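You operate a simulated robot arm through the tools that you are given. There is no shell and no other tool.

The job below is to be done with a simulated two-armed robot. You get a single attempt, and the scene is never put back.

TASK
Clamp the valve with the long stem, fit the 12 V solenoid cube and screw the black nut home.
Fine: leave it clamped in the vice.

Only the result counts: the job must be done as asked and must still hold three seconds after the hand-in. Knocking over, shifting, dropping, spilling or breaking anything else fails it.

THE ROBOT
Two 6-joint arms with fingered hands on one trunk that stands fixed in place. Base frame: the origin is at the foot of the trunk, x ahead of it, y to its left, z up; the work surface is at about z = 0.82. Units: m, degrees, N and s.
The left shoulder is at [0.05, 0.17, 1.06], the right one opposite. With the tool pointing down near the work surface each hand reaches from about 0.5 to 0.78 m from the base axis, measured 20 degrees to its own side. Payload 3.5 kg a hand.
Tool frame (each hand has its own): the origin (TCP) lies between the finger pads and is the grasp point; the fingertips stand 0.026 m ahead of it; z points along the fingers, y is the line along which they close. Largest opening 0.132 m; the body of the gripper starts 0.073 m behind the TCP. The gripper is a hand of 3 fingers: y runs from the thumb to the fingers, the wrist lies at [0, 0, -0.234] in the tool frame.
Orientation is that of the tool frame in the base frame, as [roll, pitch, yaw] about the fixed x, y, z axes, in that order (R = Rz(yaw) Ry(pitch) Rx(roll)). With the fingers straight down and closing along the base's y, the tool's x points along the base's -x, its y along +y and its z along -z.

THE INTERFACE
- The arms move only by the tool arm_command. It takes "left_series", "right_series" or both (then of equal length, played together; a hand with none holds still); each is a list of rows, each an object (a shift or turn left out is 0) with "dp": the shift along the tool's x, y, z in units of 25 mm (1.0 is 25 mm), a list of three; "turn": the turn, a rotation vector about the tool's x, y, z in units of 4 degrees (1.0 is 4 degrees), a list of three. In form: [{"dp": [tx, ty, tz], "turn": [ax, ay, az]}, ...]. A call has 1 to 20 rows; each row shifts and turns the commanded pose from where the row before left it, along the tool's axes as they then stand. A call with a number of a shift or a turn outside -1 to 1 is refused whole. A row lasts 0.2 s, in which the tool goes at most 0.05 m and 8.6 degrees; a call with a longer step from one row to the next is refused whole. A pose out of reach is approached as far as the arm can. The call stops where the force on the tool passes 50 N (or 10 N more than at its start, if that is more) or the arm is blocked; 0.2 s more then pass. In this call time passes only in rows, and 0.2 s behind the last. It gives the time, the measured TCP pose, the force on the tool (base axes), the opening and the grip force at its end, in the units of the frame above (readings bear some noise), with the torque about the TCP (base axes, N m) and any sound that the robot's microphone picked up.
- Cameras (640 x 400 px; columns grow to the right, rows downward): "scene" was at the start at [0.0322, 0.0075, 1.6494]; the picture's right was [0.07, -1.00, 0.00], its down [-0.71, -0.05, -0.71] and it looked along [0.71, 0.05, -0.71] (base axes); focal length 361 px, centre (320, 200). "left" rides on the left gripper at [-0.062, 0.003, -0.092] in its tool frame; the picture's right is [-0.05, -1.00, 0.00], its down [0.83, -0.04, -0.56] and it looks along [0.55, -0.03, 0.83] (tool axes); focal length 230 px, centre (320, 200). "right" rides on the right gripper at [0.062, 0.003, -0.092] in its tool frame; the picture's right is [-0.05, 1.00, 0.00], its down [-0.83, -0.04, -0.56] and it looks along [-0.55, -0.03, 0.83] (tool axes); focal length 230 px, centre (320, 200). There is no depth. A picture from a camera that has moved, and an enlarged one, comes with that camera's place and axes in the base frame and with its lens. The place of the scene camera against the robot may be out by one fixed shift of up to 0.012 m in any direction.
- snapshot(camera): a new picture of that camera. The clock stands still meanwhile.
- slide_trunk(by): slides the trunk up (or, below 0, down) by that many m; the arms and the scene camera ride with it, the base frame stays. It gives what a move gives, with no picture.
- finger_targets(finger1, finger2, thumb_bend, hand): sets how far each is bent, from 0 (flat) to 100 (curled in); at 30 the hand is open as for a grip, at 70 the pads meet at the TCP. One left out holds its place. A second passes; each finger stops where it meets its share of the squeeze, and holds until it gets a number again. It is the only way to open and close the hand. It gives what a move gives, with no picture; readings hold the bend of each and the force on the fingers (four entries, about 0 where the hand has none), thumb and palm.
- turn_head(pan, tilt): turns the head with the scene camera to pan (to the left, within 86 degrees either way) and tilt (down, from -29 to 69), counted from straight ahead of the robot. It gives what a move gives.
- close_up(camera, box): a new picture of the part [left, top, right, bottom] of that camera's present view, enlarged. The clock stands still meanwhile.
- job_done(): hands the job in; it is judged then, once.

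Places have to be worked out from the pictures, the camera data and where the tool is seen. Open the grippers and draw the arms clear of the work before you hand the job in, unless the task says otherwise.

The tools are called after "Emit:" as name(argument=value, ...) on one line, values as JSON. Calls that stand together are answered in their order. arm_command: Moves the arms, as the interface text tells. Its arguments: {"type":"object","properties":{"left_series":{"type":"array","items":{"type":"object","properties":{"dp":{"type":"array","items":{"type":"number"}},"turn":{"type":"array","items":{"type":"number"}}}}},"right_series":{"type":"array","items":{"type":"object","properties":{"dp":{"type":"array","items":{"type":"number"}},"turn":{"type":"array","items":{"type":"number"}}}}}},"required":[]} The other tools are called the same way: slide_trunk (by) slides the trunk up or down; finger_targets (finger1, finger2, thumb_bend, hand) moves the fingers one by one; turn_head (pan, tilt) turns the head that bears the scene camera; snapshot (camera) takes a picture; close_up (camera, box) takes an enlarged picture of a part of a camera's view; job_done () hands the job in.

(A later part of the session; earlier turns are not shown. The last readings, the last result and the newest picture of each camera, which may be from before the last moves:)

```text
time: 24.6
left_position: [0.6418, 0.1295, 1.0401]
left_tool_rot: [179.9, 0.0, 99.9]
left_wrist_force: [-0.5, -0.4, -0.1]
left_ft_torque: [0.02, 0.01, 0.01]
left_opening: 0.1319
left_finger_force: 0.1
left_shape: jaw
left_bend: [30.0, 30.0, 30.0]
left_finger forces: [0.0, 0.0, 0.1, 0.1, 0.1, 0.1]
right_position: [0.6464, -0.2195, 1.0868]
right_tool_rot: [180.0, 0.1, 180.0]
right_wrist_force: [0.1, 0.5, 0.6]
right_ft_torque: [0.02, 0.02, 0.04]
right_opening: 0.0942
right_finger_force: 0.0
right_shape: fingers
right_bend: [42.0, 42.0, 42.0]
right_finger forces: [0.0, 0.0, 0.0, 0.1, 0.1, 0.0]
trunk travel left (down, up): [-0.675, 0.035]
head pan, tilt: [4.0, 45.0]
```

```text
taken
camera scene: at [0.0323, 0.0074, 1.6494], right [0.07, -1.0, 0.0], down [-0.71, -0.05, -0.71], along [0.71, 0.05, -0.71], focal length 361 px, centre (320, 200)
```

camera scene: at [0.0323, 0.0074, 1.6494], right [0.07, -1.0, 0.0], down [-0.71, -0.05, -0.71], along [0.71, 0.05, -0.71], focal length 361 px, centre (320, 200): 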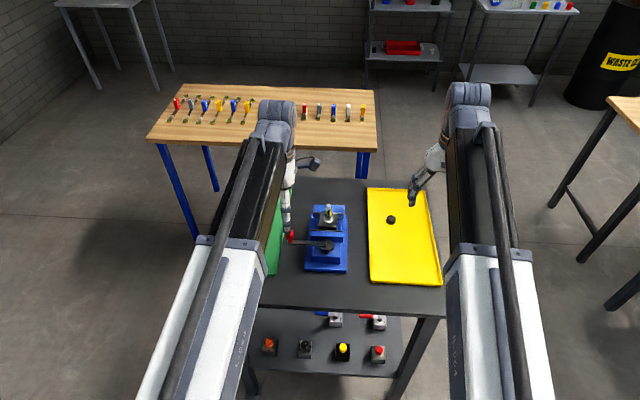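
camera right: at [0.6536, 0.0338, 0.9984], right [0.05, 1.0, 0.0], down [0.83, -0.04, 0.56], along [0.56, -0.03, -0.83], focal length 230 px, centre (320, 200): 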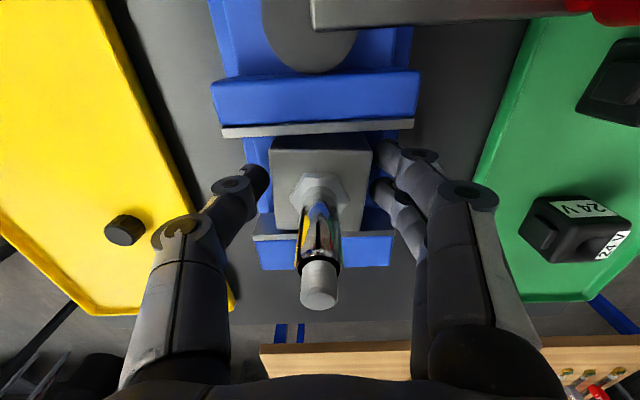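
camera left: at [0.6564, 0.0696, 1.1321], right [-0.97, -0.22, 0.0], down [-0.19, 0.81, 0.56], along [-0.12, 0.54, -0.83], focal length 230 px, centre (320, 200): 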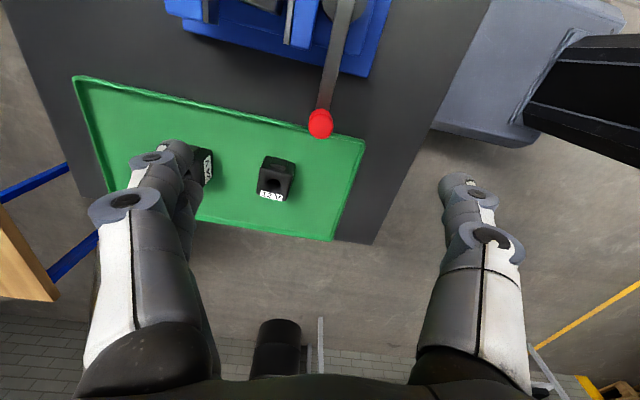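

The knob is in the left camera's view; I zoom in to pin it down.

Emit:
close_up(camera="left", box=[270, 0, 390, 160])

Emit:
close_up(camera="right", box=[460, 0, 640, 120])

Emit:
close_up(camera="scene", box=[260, 200, 350, 280])

```text
2.50 times, centred on (330, 80) of left
camera zoom: at [0.6564, 0.0696, 1.1321], right [-0.97, -0.22, 0.0], down [-0.19, 0.81, 0.56], along [-0.12, 0.54, -0.83], focal length 575 px, centre (295, 500)
```

zoom: 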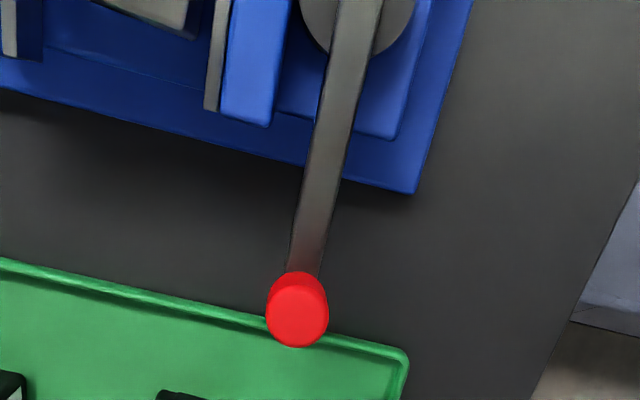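

```text
3.33 times, centred on (550, 60) of right
camera zoom: at [0.5843, -0.2148, 1.1781], right [0.05, 1.0, 0.0], down [0.83, -0.04, 0.56], along [0.55, -0.03, -0.83], focal length 767 px, centre (-447, 667)
```

zoom: 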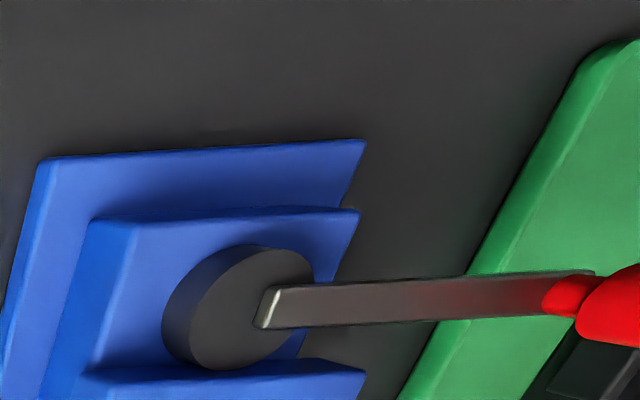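

```text
5.00 times, centred on (305, 240) of scene
camera zoom: at [0.0323, 0.0074, 1.6494], right [0.07, -1.0, 0.0], down [-0.71, -0.05, -0.71], along [0.71, 0.05, -0.71], focal length 1803 px, centre (395, 0)
```

zoom: 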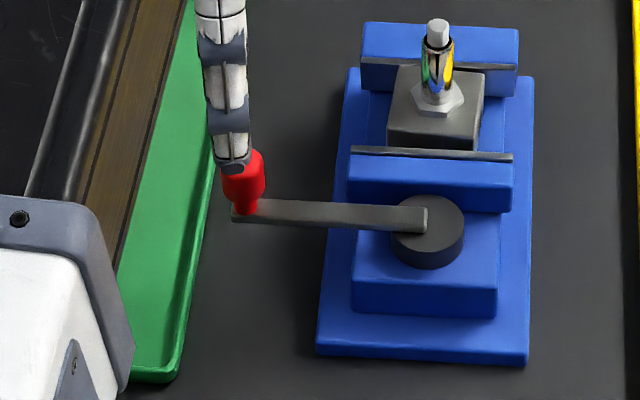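

Knob axis ≈ (0.6434, 0.128), top z ≈ 0.918, diameter ≈ 23 mm. I finish the yaw to 90° and descend around it.

Emit:
arm_command(left_series=[{"turn": [0, 0, 1]}, {"turn": [0, 0, 1]}, {"turn": [0, 0, 0.5]}, {"dp": [-0.05, 0.06, 0.8]}, {"dp": [0, 0, 0.8]}, {"dp": [0, 0, 0.8]}, {"dp": [0, 0, 0.8]}, {"dp": [0, 0, 0.8]}, {"dp": [0, 0, 0.5]}, {"dp": [0, 0, 0.4]}])

Emit:
snapshot(camera="left")

Emit:
close_up(camera="scene", box=[260, 200, 350, 280])

```text
time: 26.8
left_position: [0.6428, 0.131, 0.9174]
left_tool_rot: [180.0, 0.0, 90.1]
left_wrist_force: [-0.1, -0.2, 0.5]
left_ft_torque: [0.03, 0.04, 0.02]
left_opening: 0.132
left_finger_force: 0.0
left_shape: jaw
left_bend: [30.0, 30.0, 30.0]
left_finger forces: [0.0, 0.0, 0.1, 0.0, 0.1, 0.0]
right_position: [0.6457, -0.22, 1.0864]
right_tool_rot: [-180.0, 0.1, 180.0]
right_wrist_force: [-0.1, 0.0, 0.6]
right_ft_torque: [-0.06, -0.01, 0.0]
right_opening: 0.0941
right_finger_force: 0.1
right_shape: fingers
right_bend: [42.0, 42.0, 42.0]
right_finger forces: [0.0, 0.0, 0.0, 0.1, 0.0, 0.0]
trunk travel left (down, up): [-0.675, 0.035]
head pan, tilt: [4.0, 45.0]
```

```text
taken
camera left: at [0.6461, 0.0685, 1.0094], right [-1.0, -0.05, 0.0], down [-0.04, 0.83, 0.56], along [-0.03, 0.55, -0.83], focal length 230 px, centre (320, 200)
```

left: 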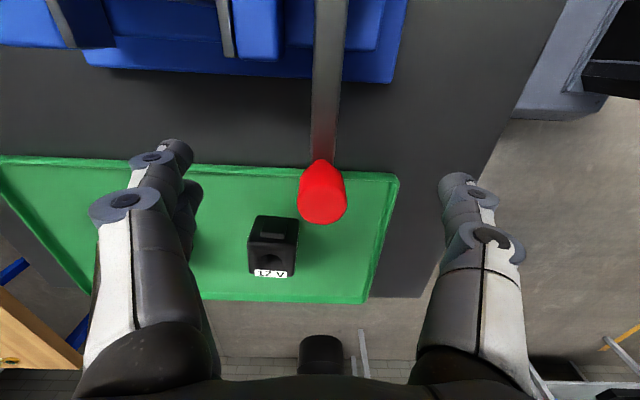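

```text
5.00 times, centred on (305, 240) of scene
camera zoom: at [0.0323, 0.0075, 1.6495], right [0.07, -1.0, 0.0], down [-0.71, -0.05, -0.71], along [0.71, 0.05, -0.71], focal length 1803 px, centre (395, 0)
```

zoom: 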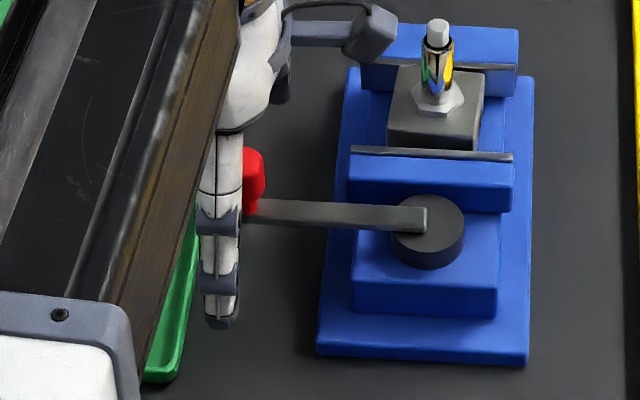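

The knob is centred between fingers and thumb. I shift 2–3 mm, lower slightly, and close on it.

Emit:
arm_command(left_series=[{"dp": [-0.1, 0.02, 0.12]}, {"dp": [0, 0, 0]}])

Emit:
finger_targets(hand="left", finger1=66, finger2=66, thumb_bend=66)

Emit:
snapshot(camera="left")

```text
time: 27.4
left_position: [0.6439, 0.1273, 0.9151]
left_tool_rot: [-180.0, 0.0, 90.0]
left_wrist_force: [0.4, 0.4, -0.4]
left_ft_torque: [-0.01, -0.01, 0.02]
left_opening: 0.1321
left_finger_force: 0.0
left_shape: jaw
left_bend: [30.0, 30.0, 30.0]
left_finger forces: [0.1, 0.0, 0.0, 0.0, 0.0, 0.0]
right_position: [0.6452, -0.219, 1.0854]
right_tool_rot: [-179.9, 0.0, -180.0]
right_wrist_force: [0.6, -0.2, -0.4]
right_ft_torque: [0.02, -0.01, -0.02]
right_opening: 0.0942
right_finger_force: 0.2
right_shape: fingers
right_bend: [42.0, 42.0, 42.0]
right_finger forces: [0.0, 0.0, 0.0, 0.1, 0.0, 0.0]
trunk travel left (down, up): [-0.675, 0.035]
head pan, tilt: [4.0, 45.0]
```

```text
time: 28.4
left_position: [0.6427, 0.127, 0.9155]
left_tool_rot: [-180.0, 0.0, 89.9]
left_wrist_force: [-2.4, -0.8, -1.0]
left_ft_torque: [0.03, 0.04, -0.01]
left_opening: 0.0193
left_finger_force: 0.7
left_shape: fingers
left_bend: [66.0, 66.0, 65.0]
left_finger forces: [0.0, 0.0, 0.0, 0.0, 2.1, 0.1]
right_position: [0.6468, -0.2195, 1.0858]
right_tool_rot: [-179.9, 0.0, 180.0]
right_wrist_force: [0.3, -0.9, -0.9]
right_ft_torque: [0.0, -0.02, 0.02]
right_opening: 0.0944
right_finger_force: 0.1
right_shape: fingers
right_bend: [42.0, 42.0, 42.0]
right_finger forces: [0.0, 0.0, 0.1, 0.0, 0.1, 0.0]
trunk travel left (down, up): [-0.675, 0.035]
head pan, tilt: [4.0, 45.0]
```

```text
taken
camera left: at [0.6462, 0.065, 1.0067], right [-1.0, -0.05, 0.0], down [-0.04, 0.83, 0.56], along [-0.03, 0.55, -0.83], focal length 230 px, centre (320, 200)
```

left: 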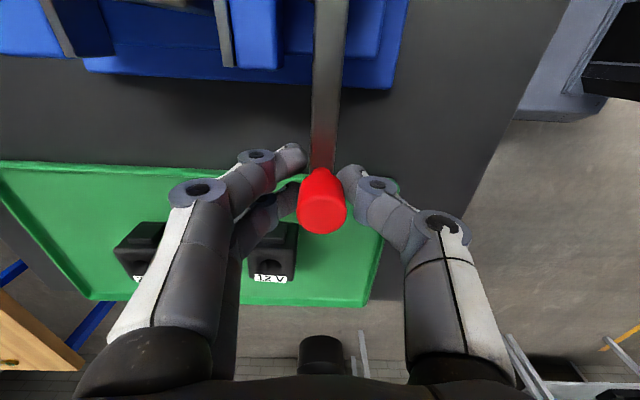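

The fingers cage the knob. I test a small counter-clockwise arc about the hub (0.6445, 0.029), R ≈ 0.0985, and check whether the jaw closes.

Emit:
arm_command(left_series=[{"dp": [-0.01, -0.275, 0], "turn": [0, 0, -1]}, {"dp": [-0.01, -0.275, 0], "turn": [0, 0, -1]}, {"dp": [-0.01, -0.275, 0], "turn": [0, 0, -1]}, {"dp": [-0.01, -0.275, 0], "turn": [0, 0, -1]}])

Emit:
close_up(camera="scene", box=[260, 180, 380, 280])

Emit:
snapshot(camera="left")

```text
time: 29.4
left_position: [0.6156, 0.1227, 0.9132]
left_tool_rot: [-180.0, 0.0, 106.1]
left_wrist_force: [4.4, 1.9, 6.9]
left_ft_torque: [0.08, -0.2, 0.01]
left_opening: 0.0199
left_finger_force: 4.3
left_shape: fingers
left_bend: [65.0, 65.0, 66.0]
left_finger forces: [4.7, 4.3, 0.0, 0.1, 0.1, 0.1]
right_position: [0.6462, -0.219, 1.0854]
right_tool_rot: [-180.0, 0.0, -180.0]
right_wrist_force: [0.1, -0.4, -0.4]
right_ft_torque: [0.01, -0.02, -0.01]
right_opening: 0.0944
right_finger_force: 0.1
right_shape: fingers
right_bend: [42.0, 42.0, 42.0]
right_finger forces: [0.0, 0.0, 0.0, 0.1, 0.0, 0.1]
trunk travel left (down, up): [-0.675, 0.035]
head pan, tilt: [4.0, 45.0]
```

```text
4.00 times, centred on (320, 230) of scene
camera zoom: at [0.0321, 0.0075, 1.6495], right [0.07, -1.0, 0.0], down [-0.71, -0.05, -0.71], along [0.71, 0.05, -0.71], focal length 1443 px, centre (320, 80)
```

zoom: 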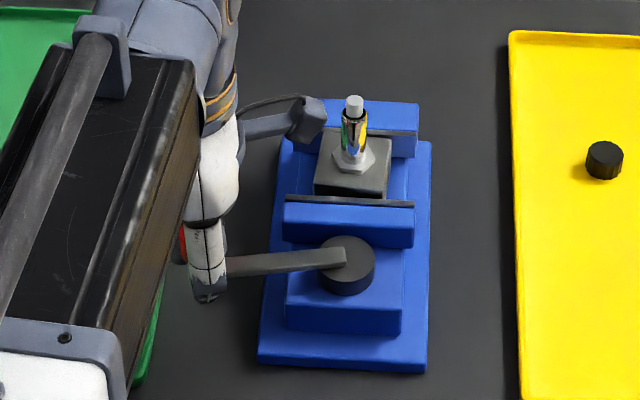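

```text
taken
camera left: at [0.6372, 0.0649, 1.0058], right [-0.95, -0.33, 0.0], down [-0.27, 0.79, 0.56], along [-0.18, 0.53, -0.83], focal length 230 px, centre (320, 200)
```

left: 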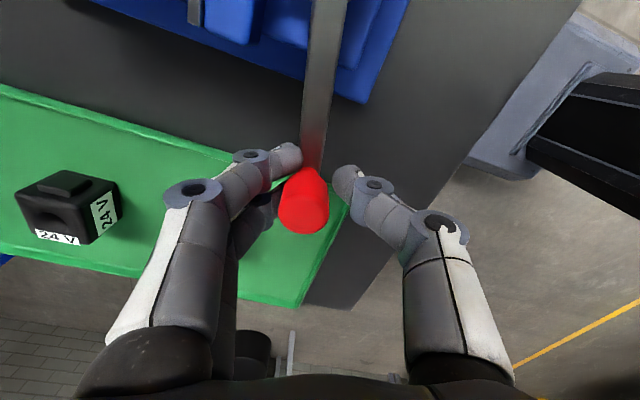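

The lever swings freely this way; the jaw hasn't visibly moved yet. I continue the arc.

Emit:
arm_command(left_series=[{"dp": [-0.01, -0.275, 0], "turn": [0, 0, -1]}, {"dp": [-0.01, -0.275, 0], "turn": [0, 0, -1]}, {"dp": [-0.01, -0.275, 0], "turn": [0, 0, -1]}, {"dp": [-0.01, -0.275, 0], "turn": [0, 0, -1]}, {"dp": [-0.01, -0.275, 0], "turn": [0, 0, -1]}, {"dp": [-0.01, -0.275, 0], "turn": [0, 0, -1]}, {"dp": [-0.01, -0.275, 0], "turn": [0, 0, -1]}, {"dp": [-0.01, -0.275, 0], "turn": [0, 0, -1]}])

Emit:
close_up(camera="scene", box=[260, 180, 380, 280])

Emit:
snapshot(camera="left")

```text
time: 31.2
left_position: [0.5697, 0.0944, 0.9139]
left_tool_rot: [180.0, 0.0, 138.1]
left_wrist_force: [0.2, 8.4, 7.8]
left_ft_torque: [0.27, -0.1, 0.05]
left_opening: 0.0201
left_finger_force: 5.7
left_shape: fingers
left_bend: [65.0, 64.0, 66.0]
left_finger forces: [4.5, 6.7, 0.1, 0.0, 0.1, 0.0]
right_position: [0.6451, -0.2184, 1.0868]
right_tool_rot: [179.9, 0.0, -179.9]
right_wrist_force: [-0.5, -0.1, -0.9]
right_ft_torque: [-0.02, -0.02, 0.0]
right_opening: 0.0945
right_finger_force: 0.0
right_shape: fingers
right_bend: [42.0, 42.0, 42.0]
right_finger forces: [0.0, 0.1, 0.0, 0.0, 0.0, 0.0]
trunk travel left (down, up): [-0.675, 0.035]
head pan, tilt: [4.0, 45.0]
```

```text
4.00 times, centred on (320, 230) of scene
camera zoom: at [0.0315, 0.0082, 1.6495], right [0.07, -1.0, 0.0], down [-0.71, -0.05, -0.71], along [0.71, 0.05, -0.71], focal length 1443 px, centre (320, 80)
```

zoom: 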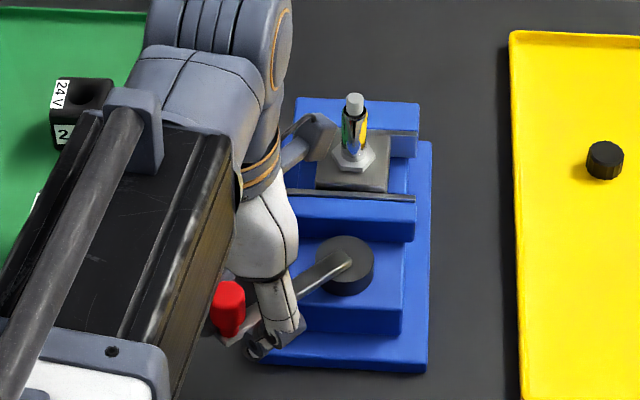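

```text
taken
camera left: at [0.6191, 0.0558, 1.0061], right [-0.63, -0.78, 0.0], down [-0.65, 0.52, 0.56], along [-0.43, 0.35, -0.83], focal length 230 px, centre (320, 200)
```

left: 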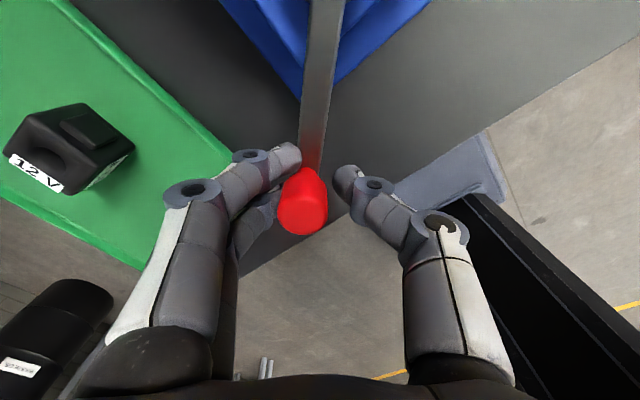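

The jaw has advanced, so counter-clockwise closes it. I continue the arc.

Emit:
arm_command(left_series=[{"dp": [-0.01, -0.275, 0], "turn": [0, 0, -1]}, {"dp": [-0.01, -0.275, 0], "turn": [0, 0, -1]}, {"dp": [-0.01, -0.275, 0], "turn": [0, 0, -1]}, {"dp": [-0.01, -0.275, 0], "turn": [0, 0, -1]}, {"dp": [-0.01, -0.275, 0], "turn": [0, 0, -1]}, {"dp": [-0.01, -0.275, 0], "turn": [0, 0, -1]}, {"dp": [-0.01, -0.275, 0], "turn": [0, 0, -1]}, {"dp": [-0.01, -0.275, 0], "turn": [0, 0, -1]}])

Emit:
close_up(camera="scene", box=[260, 180, 380, 280])

Emit:
snapshot(camera="left")

```text
time: 33.0
left_position: [0.5468, 0.0452, 0.9137]
left_tool_rot: [-180.0, 0.0, 170.1]
left_wrist_force: [-5.0, 9.6, 9.6]
left_ft_torque: [0.34, 0.09, 0.12]
left_opening: 0.0217
left_finger_force: 7.0
left_shape: fingers
left_bend: [64.0, 64.0, 66.0]
left_finger forces: [5.8, 8.4, 0.1, 0.1, 0.0, 0.0]
right_position: [0.6456, -0.2188, 1.0871]
right_tool_rot: [180.0, 0.0, 180.0]
right_wrist_force: [-0.3, -0.7, -0.3]
right_ft_torque: [-0.05, 0.0, 0.0]
right_opening: 0.0942
right_finger_force: 0.1
right_shape: fingers
right_bend: [42.0, 42.0, 42.0]
right_finger forces: [0.0, 0.1, 0.0, 0.1, 0.1, 0.0]
trunk travel left (down, up): [-0.675, 0.035]
head pan, tilt: [4.0, 45.0]
```

```text
4.00 times, centred on (320, 230) of scene
camera zoom: at [0.031, 0.0084, 1.6495], right [0.07, -1.0, 0.0], down [-0.7, -0.05, -0.71], along [0.71, 0.05, -0.71], focal length 1443 px, centre (320, 80)
```

zoom: 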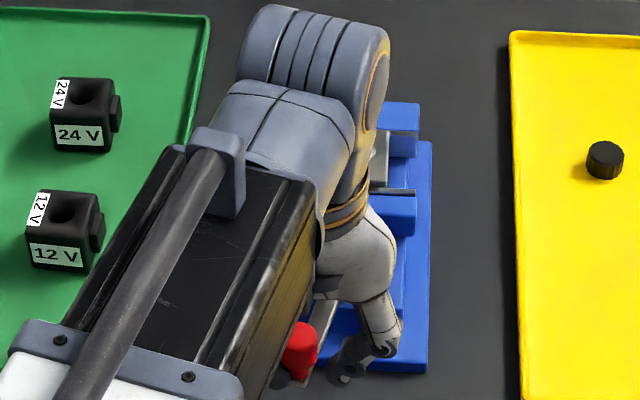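

```text
taken
camera left: at [0.6085, 0.0374, 1.0063], right [-0.12, -0.99, 0.0], down [-0.83, 0.1, 0.55], along [-0.55, 0.07, -0.83], focal length 230 px, centre (320, 200)
```

left: 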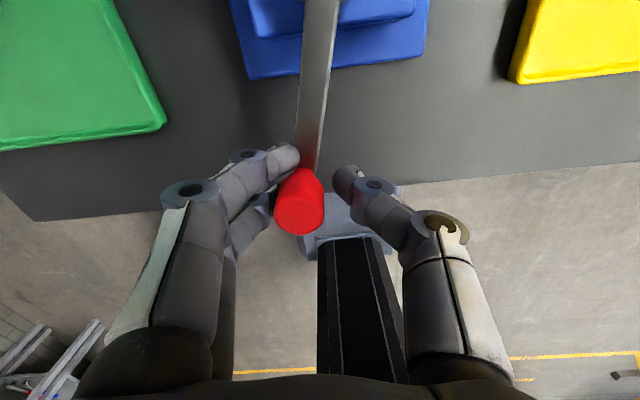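

About 80° turned with the jaw advancing steadily at moderate force. I continue.

Emit:
arm_command(left_series=[{"dp": [-0.01, -0.275, 0], "turn": [0, 0, -1]}, {"dp": [-0.01, -0.275, 0], "turn": [0, 0, -1]}, {"dp": [-0.01, -0.275, 0], "turn": [0, 0, -1]}, {"dp": [-0.01, -0.275, 0], "turn": [0, 0, -1]}, {"dp": [-0.01, -0.275, 0], "turn": [0, 0, -1]}, {"dp": [-0.01, -0.275, 0], "turn": [0, 0, -1]}, {"dp": [-0.01, -0.275, 0], "turn": [0, 0, -1]}, {"dp": [-0.01, -0.275, 0], "turn": [0, 0, -1]}])

Emit:
close_up(camera="scene", box=[290, 180, 410, 280])

Emit:
snapshot(camera="left")

Emit:
close_up(camera="right", box=[460, 0, 640, 200])

```text
time: 34.8
left_position: [0.5557, 0.0063, 0.9115]
left_tool_rot: [179.1, 0.5, -158.6]
left_wrist_force: [6.9, 38.6, -9.5]
left_ft_torque: [-0.69, -0.08, -0.75]
left_opening: 0.0547
left_finger_force: 20.8
left_shape: fingers
left_bend: [50.0, 67.0, 66.0]
left_finger forces: [39.3, 3.3, 0.0, 0.0, 0.0, 0.1]
right_position: [0.6464, -0.2157, 1.0857]
right_tool_rot: [-179.8, -0.1, 180.0]
right_wrist_force: [-0.9, 0.0, 0.3]
right_ft_torque: [0.01, 0.0, -0.01]
right_opening: 0.0942
right_finger_force: 0.1
right_shape: fingers
right_bend: [42.0, 42.0, 42.0]
right_finger forces: [0.0, 0.1, 0.0, 0.1, 0.1, 0.0]
trunk travel left (down, up): [-0.675, 0.035]
head pan, tilt: [4.0, 45.0]
stopped in row 8 (left hand): the force on the tool passed its limit at 51 N (the readings are from after the stop); the commanded pose is now the measured one
```

```text
4.00 times, centred on (350, 230) of scene
camera zoom: at [0.0331, 0.0111, 1.6492], right [0.07, -1.0, 0.0], down [-0.71, -0.05, -0.71], along [0.7, 0.05, -0.71], focal length 1443 px, centre (200, 80)
```

zoom: 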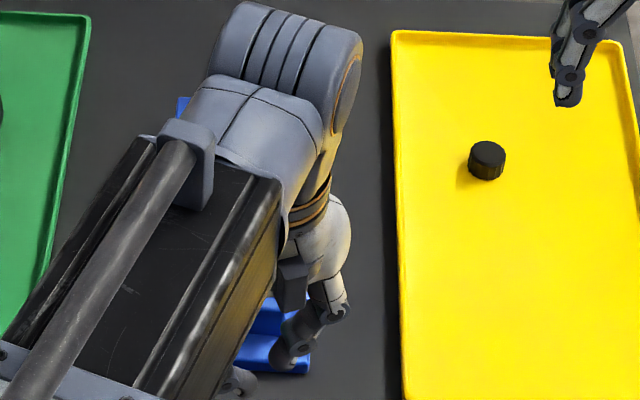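

```text
taken
camera left: at [0.6111, 0.0292, 1.0033], right [0.41, -0.91, -0.02], down [-0.76, -0.35, 0.55], along [-0.5, -0.21, -0.84], focal length 230 px, centre (320, 200)
```

left: 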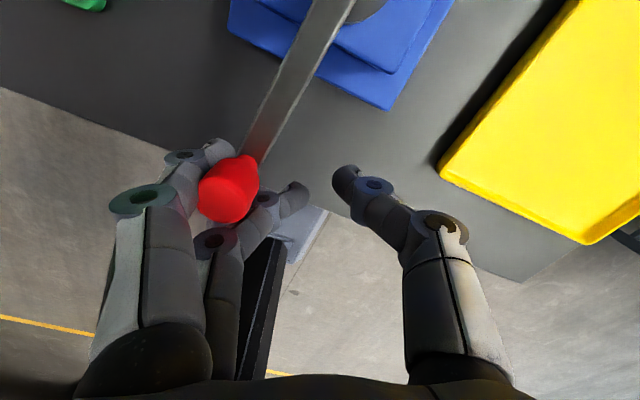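

```text
2.00 times, centred on (550, 100) of right
camera zoom: at [0.5849, -0.2122, 1.1781], right [0.05, 1.0, 0.0], down [0.83, -0.04, 0.56], along [0.55, -0.03, -0.83], focal length 460 px, centre (-140, 400)
```

zoom: 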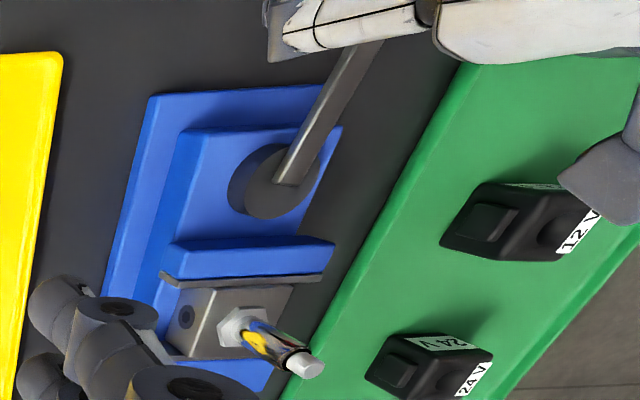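

Force peaked at the knob: finger 1 was bent back with the lever near 80°, and the jaw seems to bear on the block. I free finger 1, lift clear, and inspect.

Emit:
finger_targets(hand="left", finger1=40)

Emit:
arm_command(left_series=[{"dp": [0, 0, -0.4]}, {"dp": [0, 0, -0.8]}, {"dp": [0, 0, -1]}, {"dp": [0, 0, -1]}, {"dp": [0, 0, -1]}])

Emit:
snapshot(camera="left")

Emit:
close_up(camera="right", box=[500, 60, 640, 200])

```text
time: 35.8
left_position: [0.5517, -0.0012, 0.9117]
left_tool_rot: [179.5, 0.2, -159.0]
left_wrist_force: [2.0, 13.4, 4.0]
left_ft_torque: [-0.04, 0.08, -0.23]
left_opening: 0.0744
left_finger_force: 6.1
left_shape: fingers
left_bend: [34.0, 66.0, 66.0]
left_finger forces: [12.6, 0.0, 0.0, 0.1, 0.0, 0.1]
right_position: [0.6472, -0.2178, 1.0858]
right_tool_rot: [-179.8, 0.0, -180.0]
right_wrist_force: [-0.1, -0.1, -0.7]
right_ft_torque: [-0.01, 0.0, 0.0]
right_opening: 0.0943
right_finger_force: 0.1
right_shape: fingers
right_bend: [42.0, 42.0, 42.0]
right_finger forces: [0.0, 0.1, 0.1, 0.0, 0.0, 0.0]
trunk travel left (down, up): [-0.675, 0.035]
head pan, tilt: [4.0, 45.0]
```

```text
time: 37.0
left_position: [0.5542, -0.003, 1.0178]
left_tool_rot: [179.5, 0.3, -158.8]
left_wrist_force: [-0.1, -0.1, 0.7]
left_ft_torque: [-0.01, -0.02, -0.03]
left_opening: 0.0591
left_finger_force: 0.1
left_shape: fingers
left_bend: [40.0, 66.0, 66.0]
left_finger forces: [0.0, 0.0, 0.0, 0.0, 0.1, 0.0]
right_position: [0.6465, -0.219, 1.0853]
right_tool_rot: [-180.0, 0.1, -180.0]
right_wrist_force: [0.4, 0.7, 0.2]
right_ft_torque: [-0.01, -0.01, -0.04]
right_opening: 0.0944
right_finger_force: 0.0
right_shape: fingers
right_bend: [42.0, 42.0, 42.0]
right_finger forces: [0.1, 0.0, 0.0, 0.0, 0.0, 0.0]
trunk travel left (down, up): [-0.675, 0.035]
head pan, tilt: [4.0, 45.0]
```

```text
taken
camera left: at [0.6094, 0.0213, 1.11], right [0.41, -0.91, -0.01], down [-0.76, -0.35, 0.55], along [-0.51, -0.22, -0.83], focal length 230 px, centre (320, 200)
```

left: 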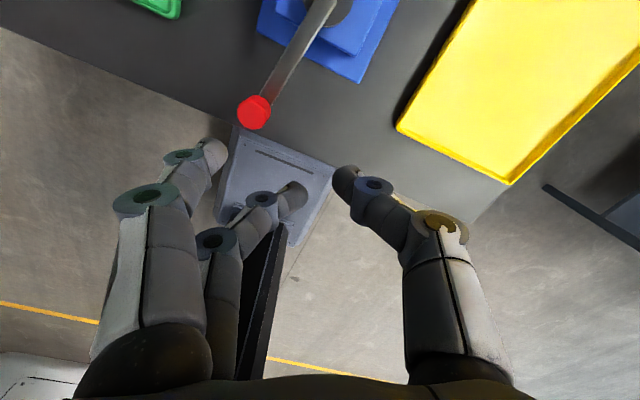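

```text
2.86 times, centred on (570, 130) of right
camera zoom: at [0.5843, -0.2149, 1.1782], right [0.05, 1.0, 0.0], down [0.83, -0.04, 0.56], along [0.55, -0.03, -0.83], focal length 657 px, centre (-394, 400)
```

zoom: 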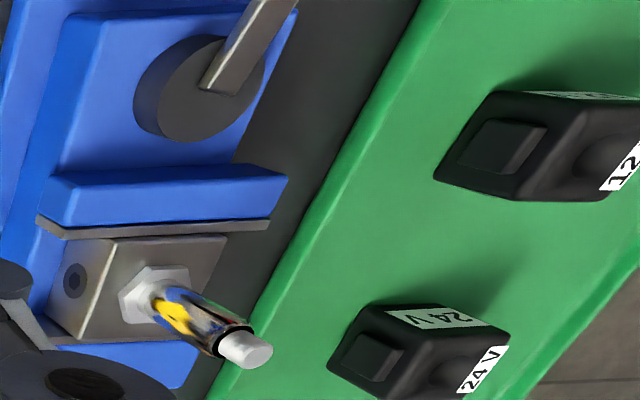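

I move the left hand aside to give the scene camera a clear view of the vice.

Emit:
arm_command(left_series=[{"dp": [-0.358, 0.934, -0.4]}, {"dp": [-0.358, 0.934, -0.4]}, {"dp": [-0.358, 0.934, -0.4]}, {"dp": [-0.358, 0.934, 0]}, {"dp": [-0.358, 0.934, 0]}, {"dp": [-0.358, 0.934, 0]}, {"dp": [-0.358, 0.934, 0]}, {"dp": [-0.358, 0.934, 0]}, {"dp": [-0.358, 0.934, 0]}])

Emit:
close_up(camera="scene", box=[280, 190, 370, 280])

Emit:
snapshot(camera="left")

```text
time: 39.0
left_position: [0.5502, 0.2238, 1.0492]
left_tool_rot: [179.3, 0.3, -158.9]
left_wrist_force: [0.8, 0.1, -0.4]
left_ft_torque: [-0.02, 0.0, 0.0]
left_opening: 0.0591
left_finger_force: 0.1
left_shape: fingers
left_bend: [40.0, 66.0, 66.0]
left_finger forces: [0.0, 0.0, 0.0, 0.0, 0.1, 0.0]
right_position: [0.6455, -0.2192, 1.0856]
right_tool_rot: [-179.9, 0.0, 179.9]
right_wrist_force: [0.6, 0.2, 0.4]
right_ft_torque: [-0.01, -0.03, 0.0]
right_opening: 0.0943
right_finger_force: 0.1
right_shape: fingers
right_bend: [42.0, 42.0, 42.0]
right_finger forces: [0.0, 0.1, 0.1, 0.0, 0.0, 0.0]
trunk travel left (down, up): [-0.675, 0.035]
head pan, tilt: [4.0, 45.0]
```

```text
4.44 times, centred on (325, 235) of scene
camera zoom: at [0.0322, 0.0077, 1.6494], right [0.07, -1.0, 0.0], down [-0.71, -0.05, -0.71], along [0.71, 0.05, -0.71], focal length 1603 px, centre (298, 44)
```

zoom: 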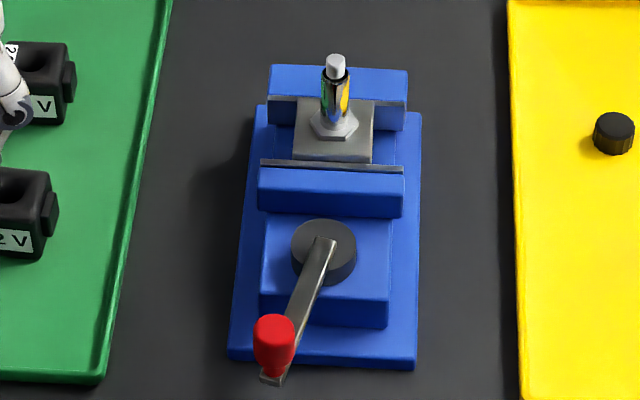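

```text
taken
camera left: at [0.6072, 0.2478, 1.1423], right [0.41, -0.91, -0.01], down [-0.76, -0.35, 0.55], along [-0.51, -0.22, -0.83], focal length 230 px, centre (320, 200)
```

left: 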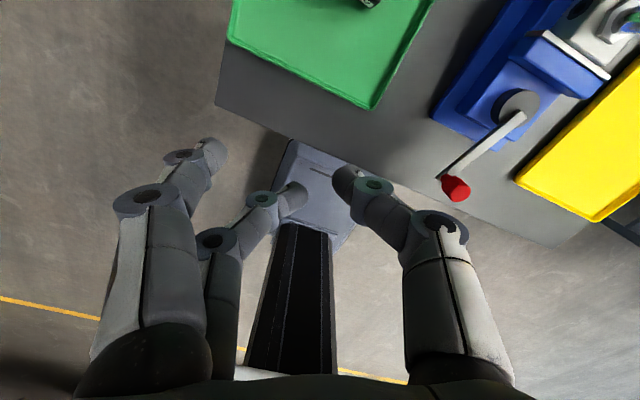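

The lever stands at about 77–80° and the jaw is up against the block. I zoom in on the jaw/block interface to judge whether it is really clamped.

Emit:
close_up(camera="scene", box=[308, 198, 348, 238])

Emit:
close_up(camera="left", box=[520, 0, 640, 120])

Emit:
close_up(camera="right", box=[500, 100, 590, 200])

```text
10.00 times, centred on (328, 218) of scene
camera zoom: at [0.0322, 0.0077, 1.6494], right [0.07, -1.0, 0.0], down [-0.71, -0.05, -0.71], along [0.71, 0.05, -0.71], focal length 3606 px, centre (240, 20)
```

zoom: 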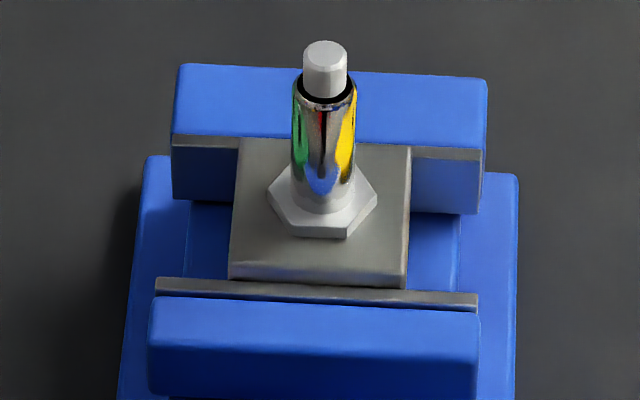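

```text
3.33 times, centred on (580, 60) of left
camera zoom: at [0.6072, 0.2478, 1.1423], right [0.41, -0.91, -0.01], down [-0.76, -0.35, 0.55], along [-0.51, -0.22, -0.83], focal length 767 px, centre (-547, 667)
```

zoom: 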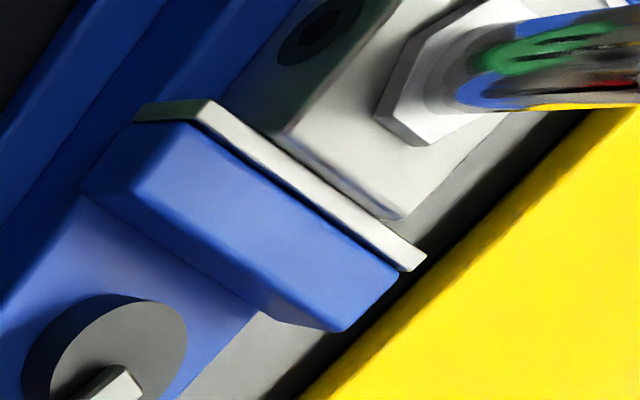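

```text
4.00 times, centred on (545, 150) of right
camera zoom: at [0.5843, -0.2146, 1.1782], right [0.05, 1.0, 0.0], down [0.83, -0.04, 0.56], along [0.55, -0.03, -0.83], focal length 920 px, centre (-580, 400)
```

zoom: 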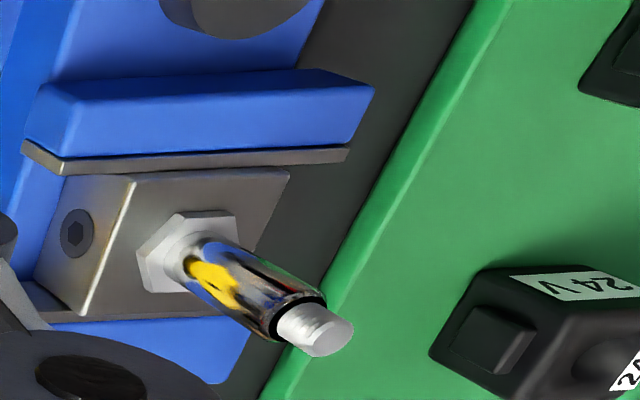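

Comparing frames, the jaw advanced about 11.5 mm, the block was pushed about 8 mm onto the fixed jaw, and the lever stopped against roughly 50 N, so the valve is clamped. The lever stays put. Next is the cube: I raise the trunk for reach, open the left hand and turn it to yaw 90° over the 12 V cube.

Emit:
slide_trunk(by=0.034)

Emit:
finger_targets(hand="left", finger1=36, finger2=36, thumb_bend=36)

Emit:
arm_command(left_series=[{"turn": [0, 0, 1]}, {"turn": [0, 0, 1]}, {"turn": [0, 0, 1]}, {"turn": [0, 0, 1]}, {"turn": [0, 0, 1]}, {"turn": [0, 0, 1]}, {"turn": [0, 0, 1]}, {"turn": [0, 0, 1]}, {"turn": [0, 0, 1]}, {"turn": [0, 0, 1]}, {"turn": [0, 0, 1]}, {"turn": [0, 0, 1]}, {"turn": [0, 0, 1]}, {"turn": [0, 0, 1]}, {"turn": [0, 0, 1]}, {"turn": [0, 0, 1]}, {"turn": [0, 0, 1]}, {"turn": [0, 0, 1]}, {"turn": [0, 0, 1]}, {"turn": [0, 0, 1]}])

Emit:
arm_command(left_series=[{"turn": [0, 0, 1]}, {"turn": [0, 0, 1]}, {"turn": [0, 0, 1]}, {"turn": [0, 0, 1]}, {"turn": [0, 0, 1]}, {"turn": [0, 0, 1]}, {"turn": [0, 0, 1]}, {"turn": [0, 0, 0.75]}])

Emit:
close_up(camera="scene", box=[280, 190, 370, 280])

Emit:
snapshot(camera="left")

```text
time: 39.8
left_position: [0.5506, 0.2222, 1.0844]
left_tool_rot: [179.5, 0.3, -158.9]
left_wrist_force: [-0.1, -0.3, -0.7]
left_ft_torque: [-0.03, 0.0, -0.05]
left_opening: 0.0591
left_finger_force: 0.2
left_shape: fingers
left_bend: [40.0, 66.0, 66.0]
left_finger forces: [0.1, 0.1, 0.0, 0.0, 0.0, 0.1]
right_position: [0.6446, -0.2188, 1.1194]
right_tool_rot: [180.0, 0.0, 180.0]
right_wrist_force: [0.1, 0.3, -0.3]
right_ft_torque: [0.0, -0.01, -0.03]
right_opening: 0.0941
right_finger_force: 0.0
right_shape: fingers
right_bend: [42.0, 42.0, 42.0]
right_finger forces: [0.0, 0.0, 0.0, 0.1, 0.0, 0.0]
trunk travel left (down, up): [-0.709, 0.001]
head pan, tilt: [4.0, 45.0]
```

```text
time: 40.8
left_position: [0.55, 0.2228, 1.0842]
left_tool_rot: [179.4, 0.3, -158.9]
left_wrist_force: [0.1, -0.6, -0.1]
left_ft_torque: [0.01, 0.01, 0.02]
left_opening: 0.1144
left_finger_force: 0.0
left_shape: fingers
left_bend: [36.0, 36.0, 36.0]
left_finger forces: [0.0, 0.0, 0.1, 0.0, 0.1, 0.0]
right_position: [0.6455, -0.219, 1.1205]
right_tool_rot: [180.0, -0.1, -180.0]
right_wrist_force: [0.3, 0.4, 0.9]
right_ft_torque: [0.01, 0.03, -0.02]
right_opening: 0.0942
right_finger_force: 0.1
right_shape: fingers
right_bend: [42.0, 42.0, 42.0]
right_finger forces: [0.0, 0.1, 0.1, 0.0, 0.0, 0.0]
trunk travel left (down, up): [-0.709, 0.001]
head pan, tilt: [4.0, 45.0]
```

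```text
time: 45.0
left_position: [0.5509, 0.223, 1.0841]
left_tool_rot: [179.5, -0.4, 121.1]
left_wrist_force: [0.0, 0.5, -0.5]
left_ft_torque: [0.02, 0.0, -0.01]
left_opening: 0.1143
left_finger_force: 0.1
left_shape: fingers
left_bend: [36.0, 36.0, 36.0]
left_finger forces: [0.0, 0.1, 0.1, 0.1, 0.0, 0.1]
right_position: [0.6455, -0.2192, 1.1207]
right_tool_rot: [-180.0, 0.0, 180.0]
right_wrist_force: [0.5, -0.7, 0.1]
right_ft_torque: [0.05, 0.03, -0.01]
right_opening: 0.0945
right_finger_force: 0.1
right_shape: fingers
right_bend: [42.0, 42.0, 42.0]
right_finger forces: [0.1, 0.1, 0.0, 0.0, 0.0, 0.1]
trunk travel left (down, up): [-0.709, 0.001]
head pan, tilt: [4.0, 45.0]
```

```text
time: 46.8
left_position: [0.5524, 0.2228, 1.0833]
left_tool_rot: [179.9, -0.6, 90.2]
left_wrist_force: [0.5, -0.7, -0.1]
left_ft_torque: [0.06, 0.02, -0.01]
left_opening: 0.1143
left_finger_force: 0.1
left_shape: fingers
left_bend: [36.0, 36.0, 36.0]
left_finger forces: [0.0, 0.1, 0.1, 0.0, 0.0, 0.0]
right_position: [0.6461, -0.218, 1.1199]
right_tool_rot: [180.0, 0.0, -180.0]
right_wrist_force: [0.0, -0.7, 0.1]
right_ft_torque: [-0.01, 0.01, -0.02]
right_opening: 0.0944
right_finger_force: 0.1
right_shape: fingers
right_bend: [42.0, 42.0, 42.0]
right_finger forces: [0.0, 0.0, 0.0, 0.0, 0.0, 0.0]
trunk travel left (down, up): [-0.709, 0.001]
head pan, tilt: [4.0, 45.0]
```

```text
4.44 times, centred on (325, 235) of scene
camera zoom: at [0.0322, 0.0074, 1.6834], right [0.07, -1.0, 0.0], down [-0.71, -0.05, -0.71], along [0.71, 0.05, -0.71], focal length 1603 px, centre (298, 44)
```

zoom: 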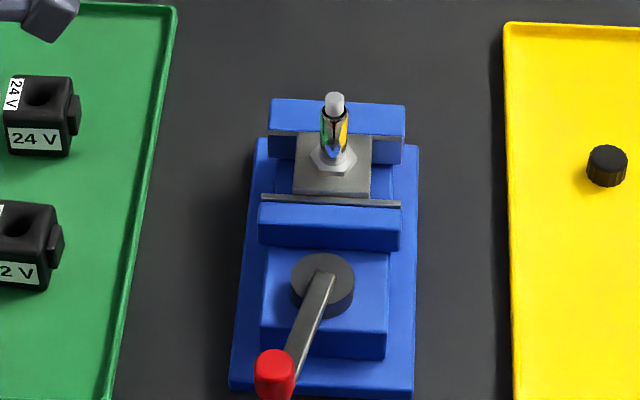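

```text
taken
camera left: at [0.5543, 0.1612, 1.1749], right [-1.0, -0.05, 0.0], down [-0.04, 0.82, 0.56], along [-0.03, 0.56, -0.83], focal length 230 px, centre (320, 200)
```

left: 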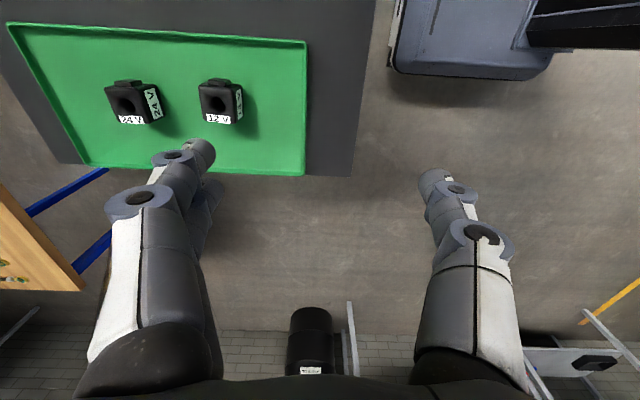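

The left hand is at yaw 90. I zoom onto the 12 V cube to localise its hole.

Emit:
close_up(camera="left", box=[170, 50, 270, 150])

```text
4.00 times, centred on (220, 100) of left
camera zoom: at [0.5543, 0.1612, 1.1749], right [-1.0, -0.05, 0.0], down [-0.04, 0.82, 0.56], along [-0.03, 0.56, -0.83], focal length 920 px, centre (720, 600)
```

zoom: 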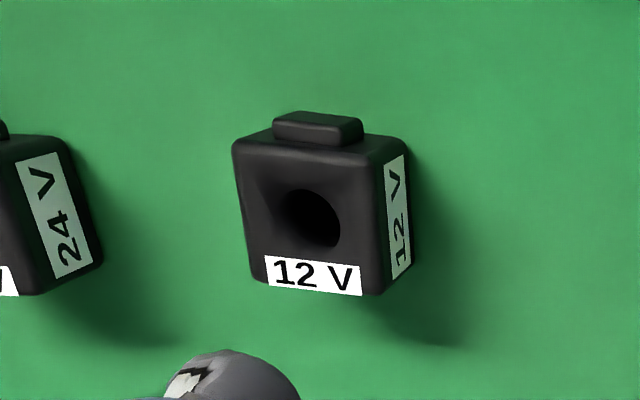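

The 12 V cube's hole is at about (0.682, 0.2325) with top z ≈ 0.860, about 45 mm wide and yawed roughly 4–5°. I narrow the opening to stay clear of the 24 V cube and move over it.

Emit:
finger_targets(hand="left", finger1=45, finger2=45, thumb_bend=45)

Emit:
arm_command(left_series=[{"dp": [0.065, 0.867, 0.55], "turn": [0, -0.15, 0]}, {"dp": [0.065, 0.867, 0.55]}, {"dp": [0.065, 0.867, 0.55]}, {"dp": [0.065, 0.867, 0.55]}, {"dp": [0.065, 0.867, 0.55]}, {"dp": [0.065, 0.867, 0.55]}, {"turn": [0, 0, 1]}, {}])

Emit:
snapshot(camera="left")

Emit:
close_up(camera="left", box=[260, 100, 380, 200])

```text
time: 47.8
left_position: [0.5505, 0.2236, 1.0826]
left_tool_rot: [179.9, -0.6, 90.1]
left_wrist_force: [-0.2, -0.3, 0.4]
left_ft_torque: [0.0, -0.02, -0.02]
left_opening: 0.0855
left_finger_force: 0.0
left_shape: fingers
left_bend: [45.0, 45.0, 45.0]
left_finger forces: [0.1, 0.0, 0.0, 0.0, 0.0, 0.0]
right_position: [0.6449, -0.2183, 1.1193]
right_tool_rot: [-179.9, 0.0, -180.0]
right_wrist_force: [-0.8, -0.9, 0.6]
right_ft_torque: [0.0, -0.02, 0.02]
right_opening: 0.0942
right_finger_force: 0.0
right_shape: fingers
right_bend: [42.0, 42.0, 42.0]
right_finger forces: [0.0, 0.0, 0.0, 0.0, 0.1, 0.0]
trunk travel left (down, up): [-0.709, 0.001]
head pan, tilt: [4.0, 45.0]
```

```text
time: 49.6
left_position: [0.6818, 0.2346, 0.9993]
left_tool_rot: [180.0, -0.1, 86.0]
left_wrist_force: [0.6, 0.4, 0.3]
left_ft_torque: [-0.01, 0.0, 0.02]
left_opening: 0.0854
left_finger_force: 0.1
left_shape: fingers
left_bend: [45.0, 45.0, 45.0]
left_finger forces: [0.0, 0.0, 0.0, 0.0, 0.1, 0.0]
right_position: [0.646, -0.2182, 1.1201]
right_tool_rot: [180.0, -0.1, 180.0]
right_wrist_force: [-0.1, 0.7, 0.0]
right_ft_torque: [-0.02, 0.02, -0.01]
right_opening: 0.0945
right_finger_force: 0.0
right_shape: fingers
right_bend: [42.0, 42.0, 42.0]
right_finger forces: [0.0, 0.1, 0.0, 0.0, 0.1, 0.1]
trunk travel left (down, up): [-0.709, 0.001]
head pan, tilt: [4.0, 45.0]
```

```text
taken
camera left: at [0.68, 0.173, 1.0913], right [-1.0, 0.02, 0.0], down [0.01, 0.83, 0.56], along [0.01, 0.56, -0.83], focal length 230 px, centre (320, 200)
```

left: 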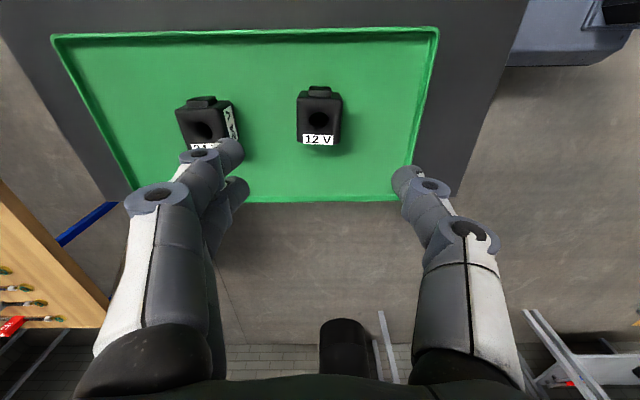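

```text
4.00 times, centred on (320, 150) of left
camera zoom: at [0.68, 0.173, 1.0913], right [-1.0, 0.02, 0.0], down [0.01, 0.83, 0.56], along [0.01, 0.56, -0.83], focal length 920 px, centre (320, 400)
```

zoom: 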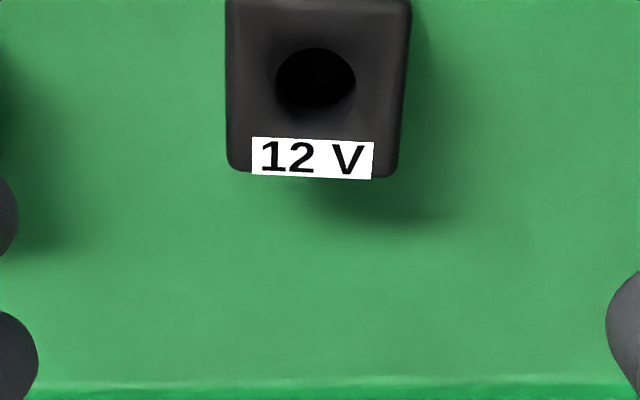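

The hand is centred on the cube (hole at (0.6824, 0.2342)) and aligned to within 1°. I descend to z ≈ 0.857 and grip it.

Emit:
arm_command(left_series=[{"dp": [0, 0, 0.95]}, {"dp": [0, 0, 0.95]}, {"dp": [0, 0, 0.95]}, {"dp": [0, 0, 0.95]}, {"dp": [0, 0, 0.95]}, {"dp": [0, 0, 0.95]}])

Emit:
finger_targets(hand="left", finger1=58, finger2=58, thumb_bend=58)

Emit:
snapshot(camera="left")

```text
time: 51.0
left_position: [0.6806, 0.2342, 0.8565]
left_tool_rot: [180.0, -0.2, 86.2]
left_wrist_force: [-0.1, 0.9, 0.1]
left_ft_torque: [0.02, 0.05, -0.04]
left_opening: 0.0854
left_finger_force: 0.0
left_shape: fingers
left_bend: [45.0, 45.0, 45.0]
left_finger forces: [0.0, 0.1, 0.1, 0.0, 0.1, 0.1]
right_position: [0.6465, -0.2193, 1.1191]
right_tool_rot: [-180.0, 0.0, 180.0]
right_wrist_force: [-0.1, -0.1, 0.7]
right_ft_torque: [0.0, 0.0, 0.03]
right_opening: 0.0945
right_finger_force: 0.2
right_shape: fingers
right_bend: [42.0, 42.0, 42.0]
right_finger forces: [0.1, 0.0, 0.1, 0.0, 0.1, 0.1]
trunk travel left (down, up): [-0.709, 0.001]
head pan, tilt: [4.0, 45.0]
```

```text
time: 52.0
left_position: [0.6803, 0.2346, 0.8587]
left_tool_rot: [179.9, -0.1, 86.1]
left_wrist_force: [0.3, -0.1, 1.0]
left_ft_torque: [0.0, 0.07, 0.01]
left_opening: 0.0462
left_finger_force: 1.6
left_shape: fingers
left_bend: [56.0, 56.0, 57.0]
left_finger forces: [0.2, 0.2, 0.1, 0.0, 2.2, 0.0]
right_position: [0.6455, -0.2179, 1.1186]
right_tool_rot: [180.0, 0.0, 179.9]
right_wrist_force: [-1.0, 0.1, 0.5]
right_ft_torque: [0.01, 0.02, -0.02]
right_opening: 0.0944
right_finger_force: 0.1
right_shape: fingers
right_bend: [42.0, 42.0, 42.0]
right_finger forces: [0.0, 0.1, 0.0, 0.1, 0.1, 0.0]
trunk travel left (down, up): [-0.709, 0.001]
head pan, tilt: [4.0, 45.0]
```

```text
taken
camera left: at [0.6793, 0.1725, 0.9491], right [-1.0, 0.02, 0.0], down [0.01, 0.83, 0.56], along [0.01, 0.56, -0.83], focal length 230 px, centre (320, 200)
```

left: 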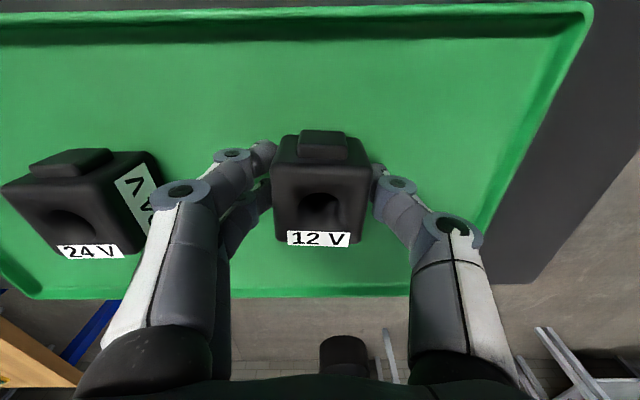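

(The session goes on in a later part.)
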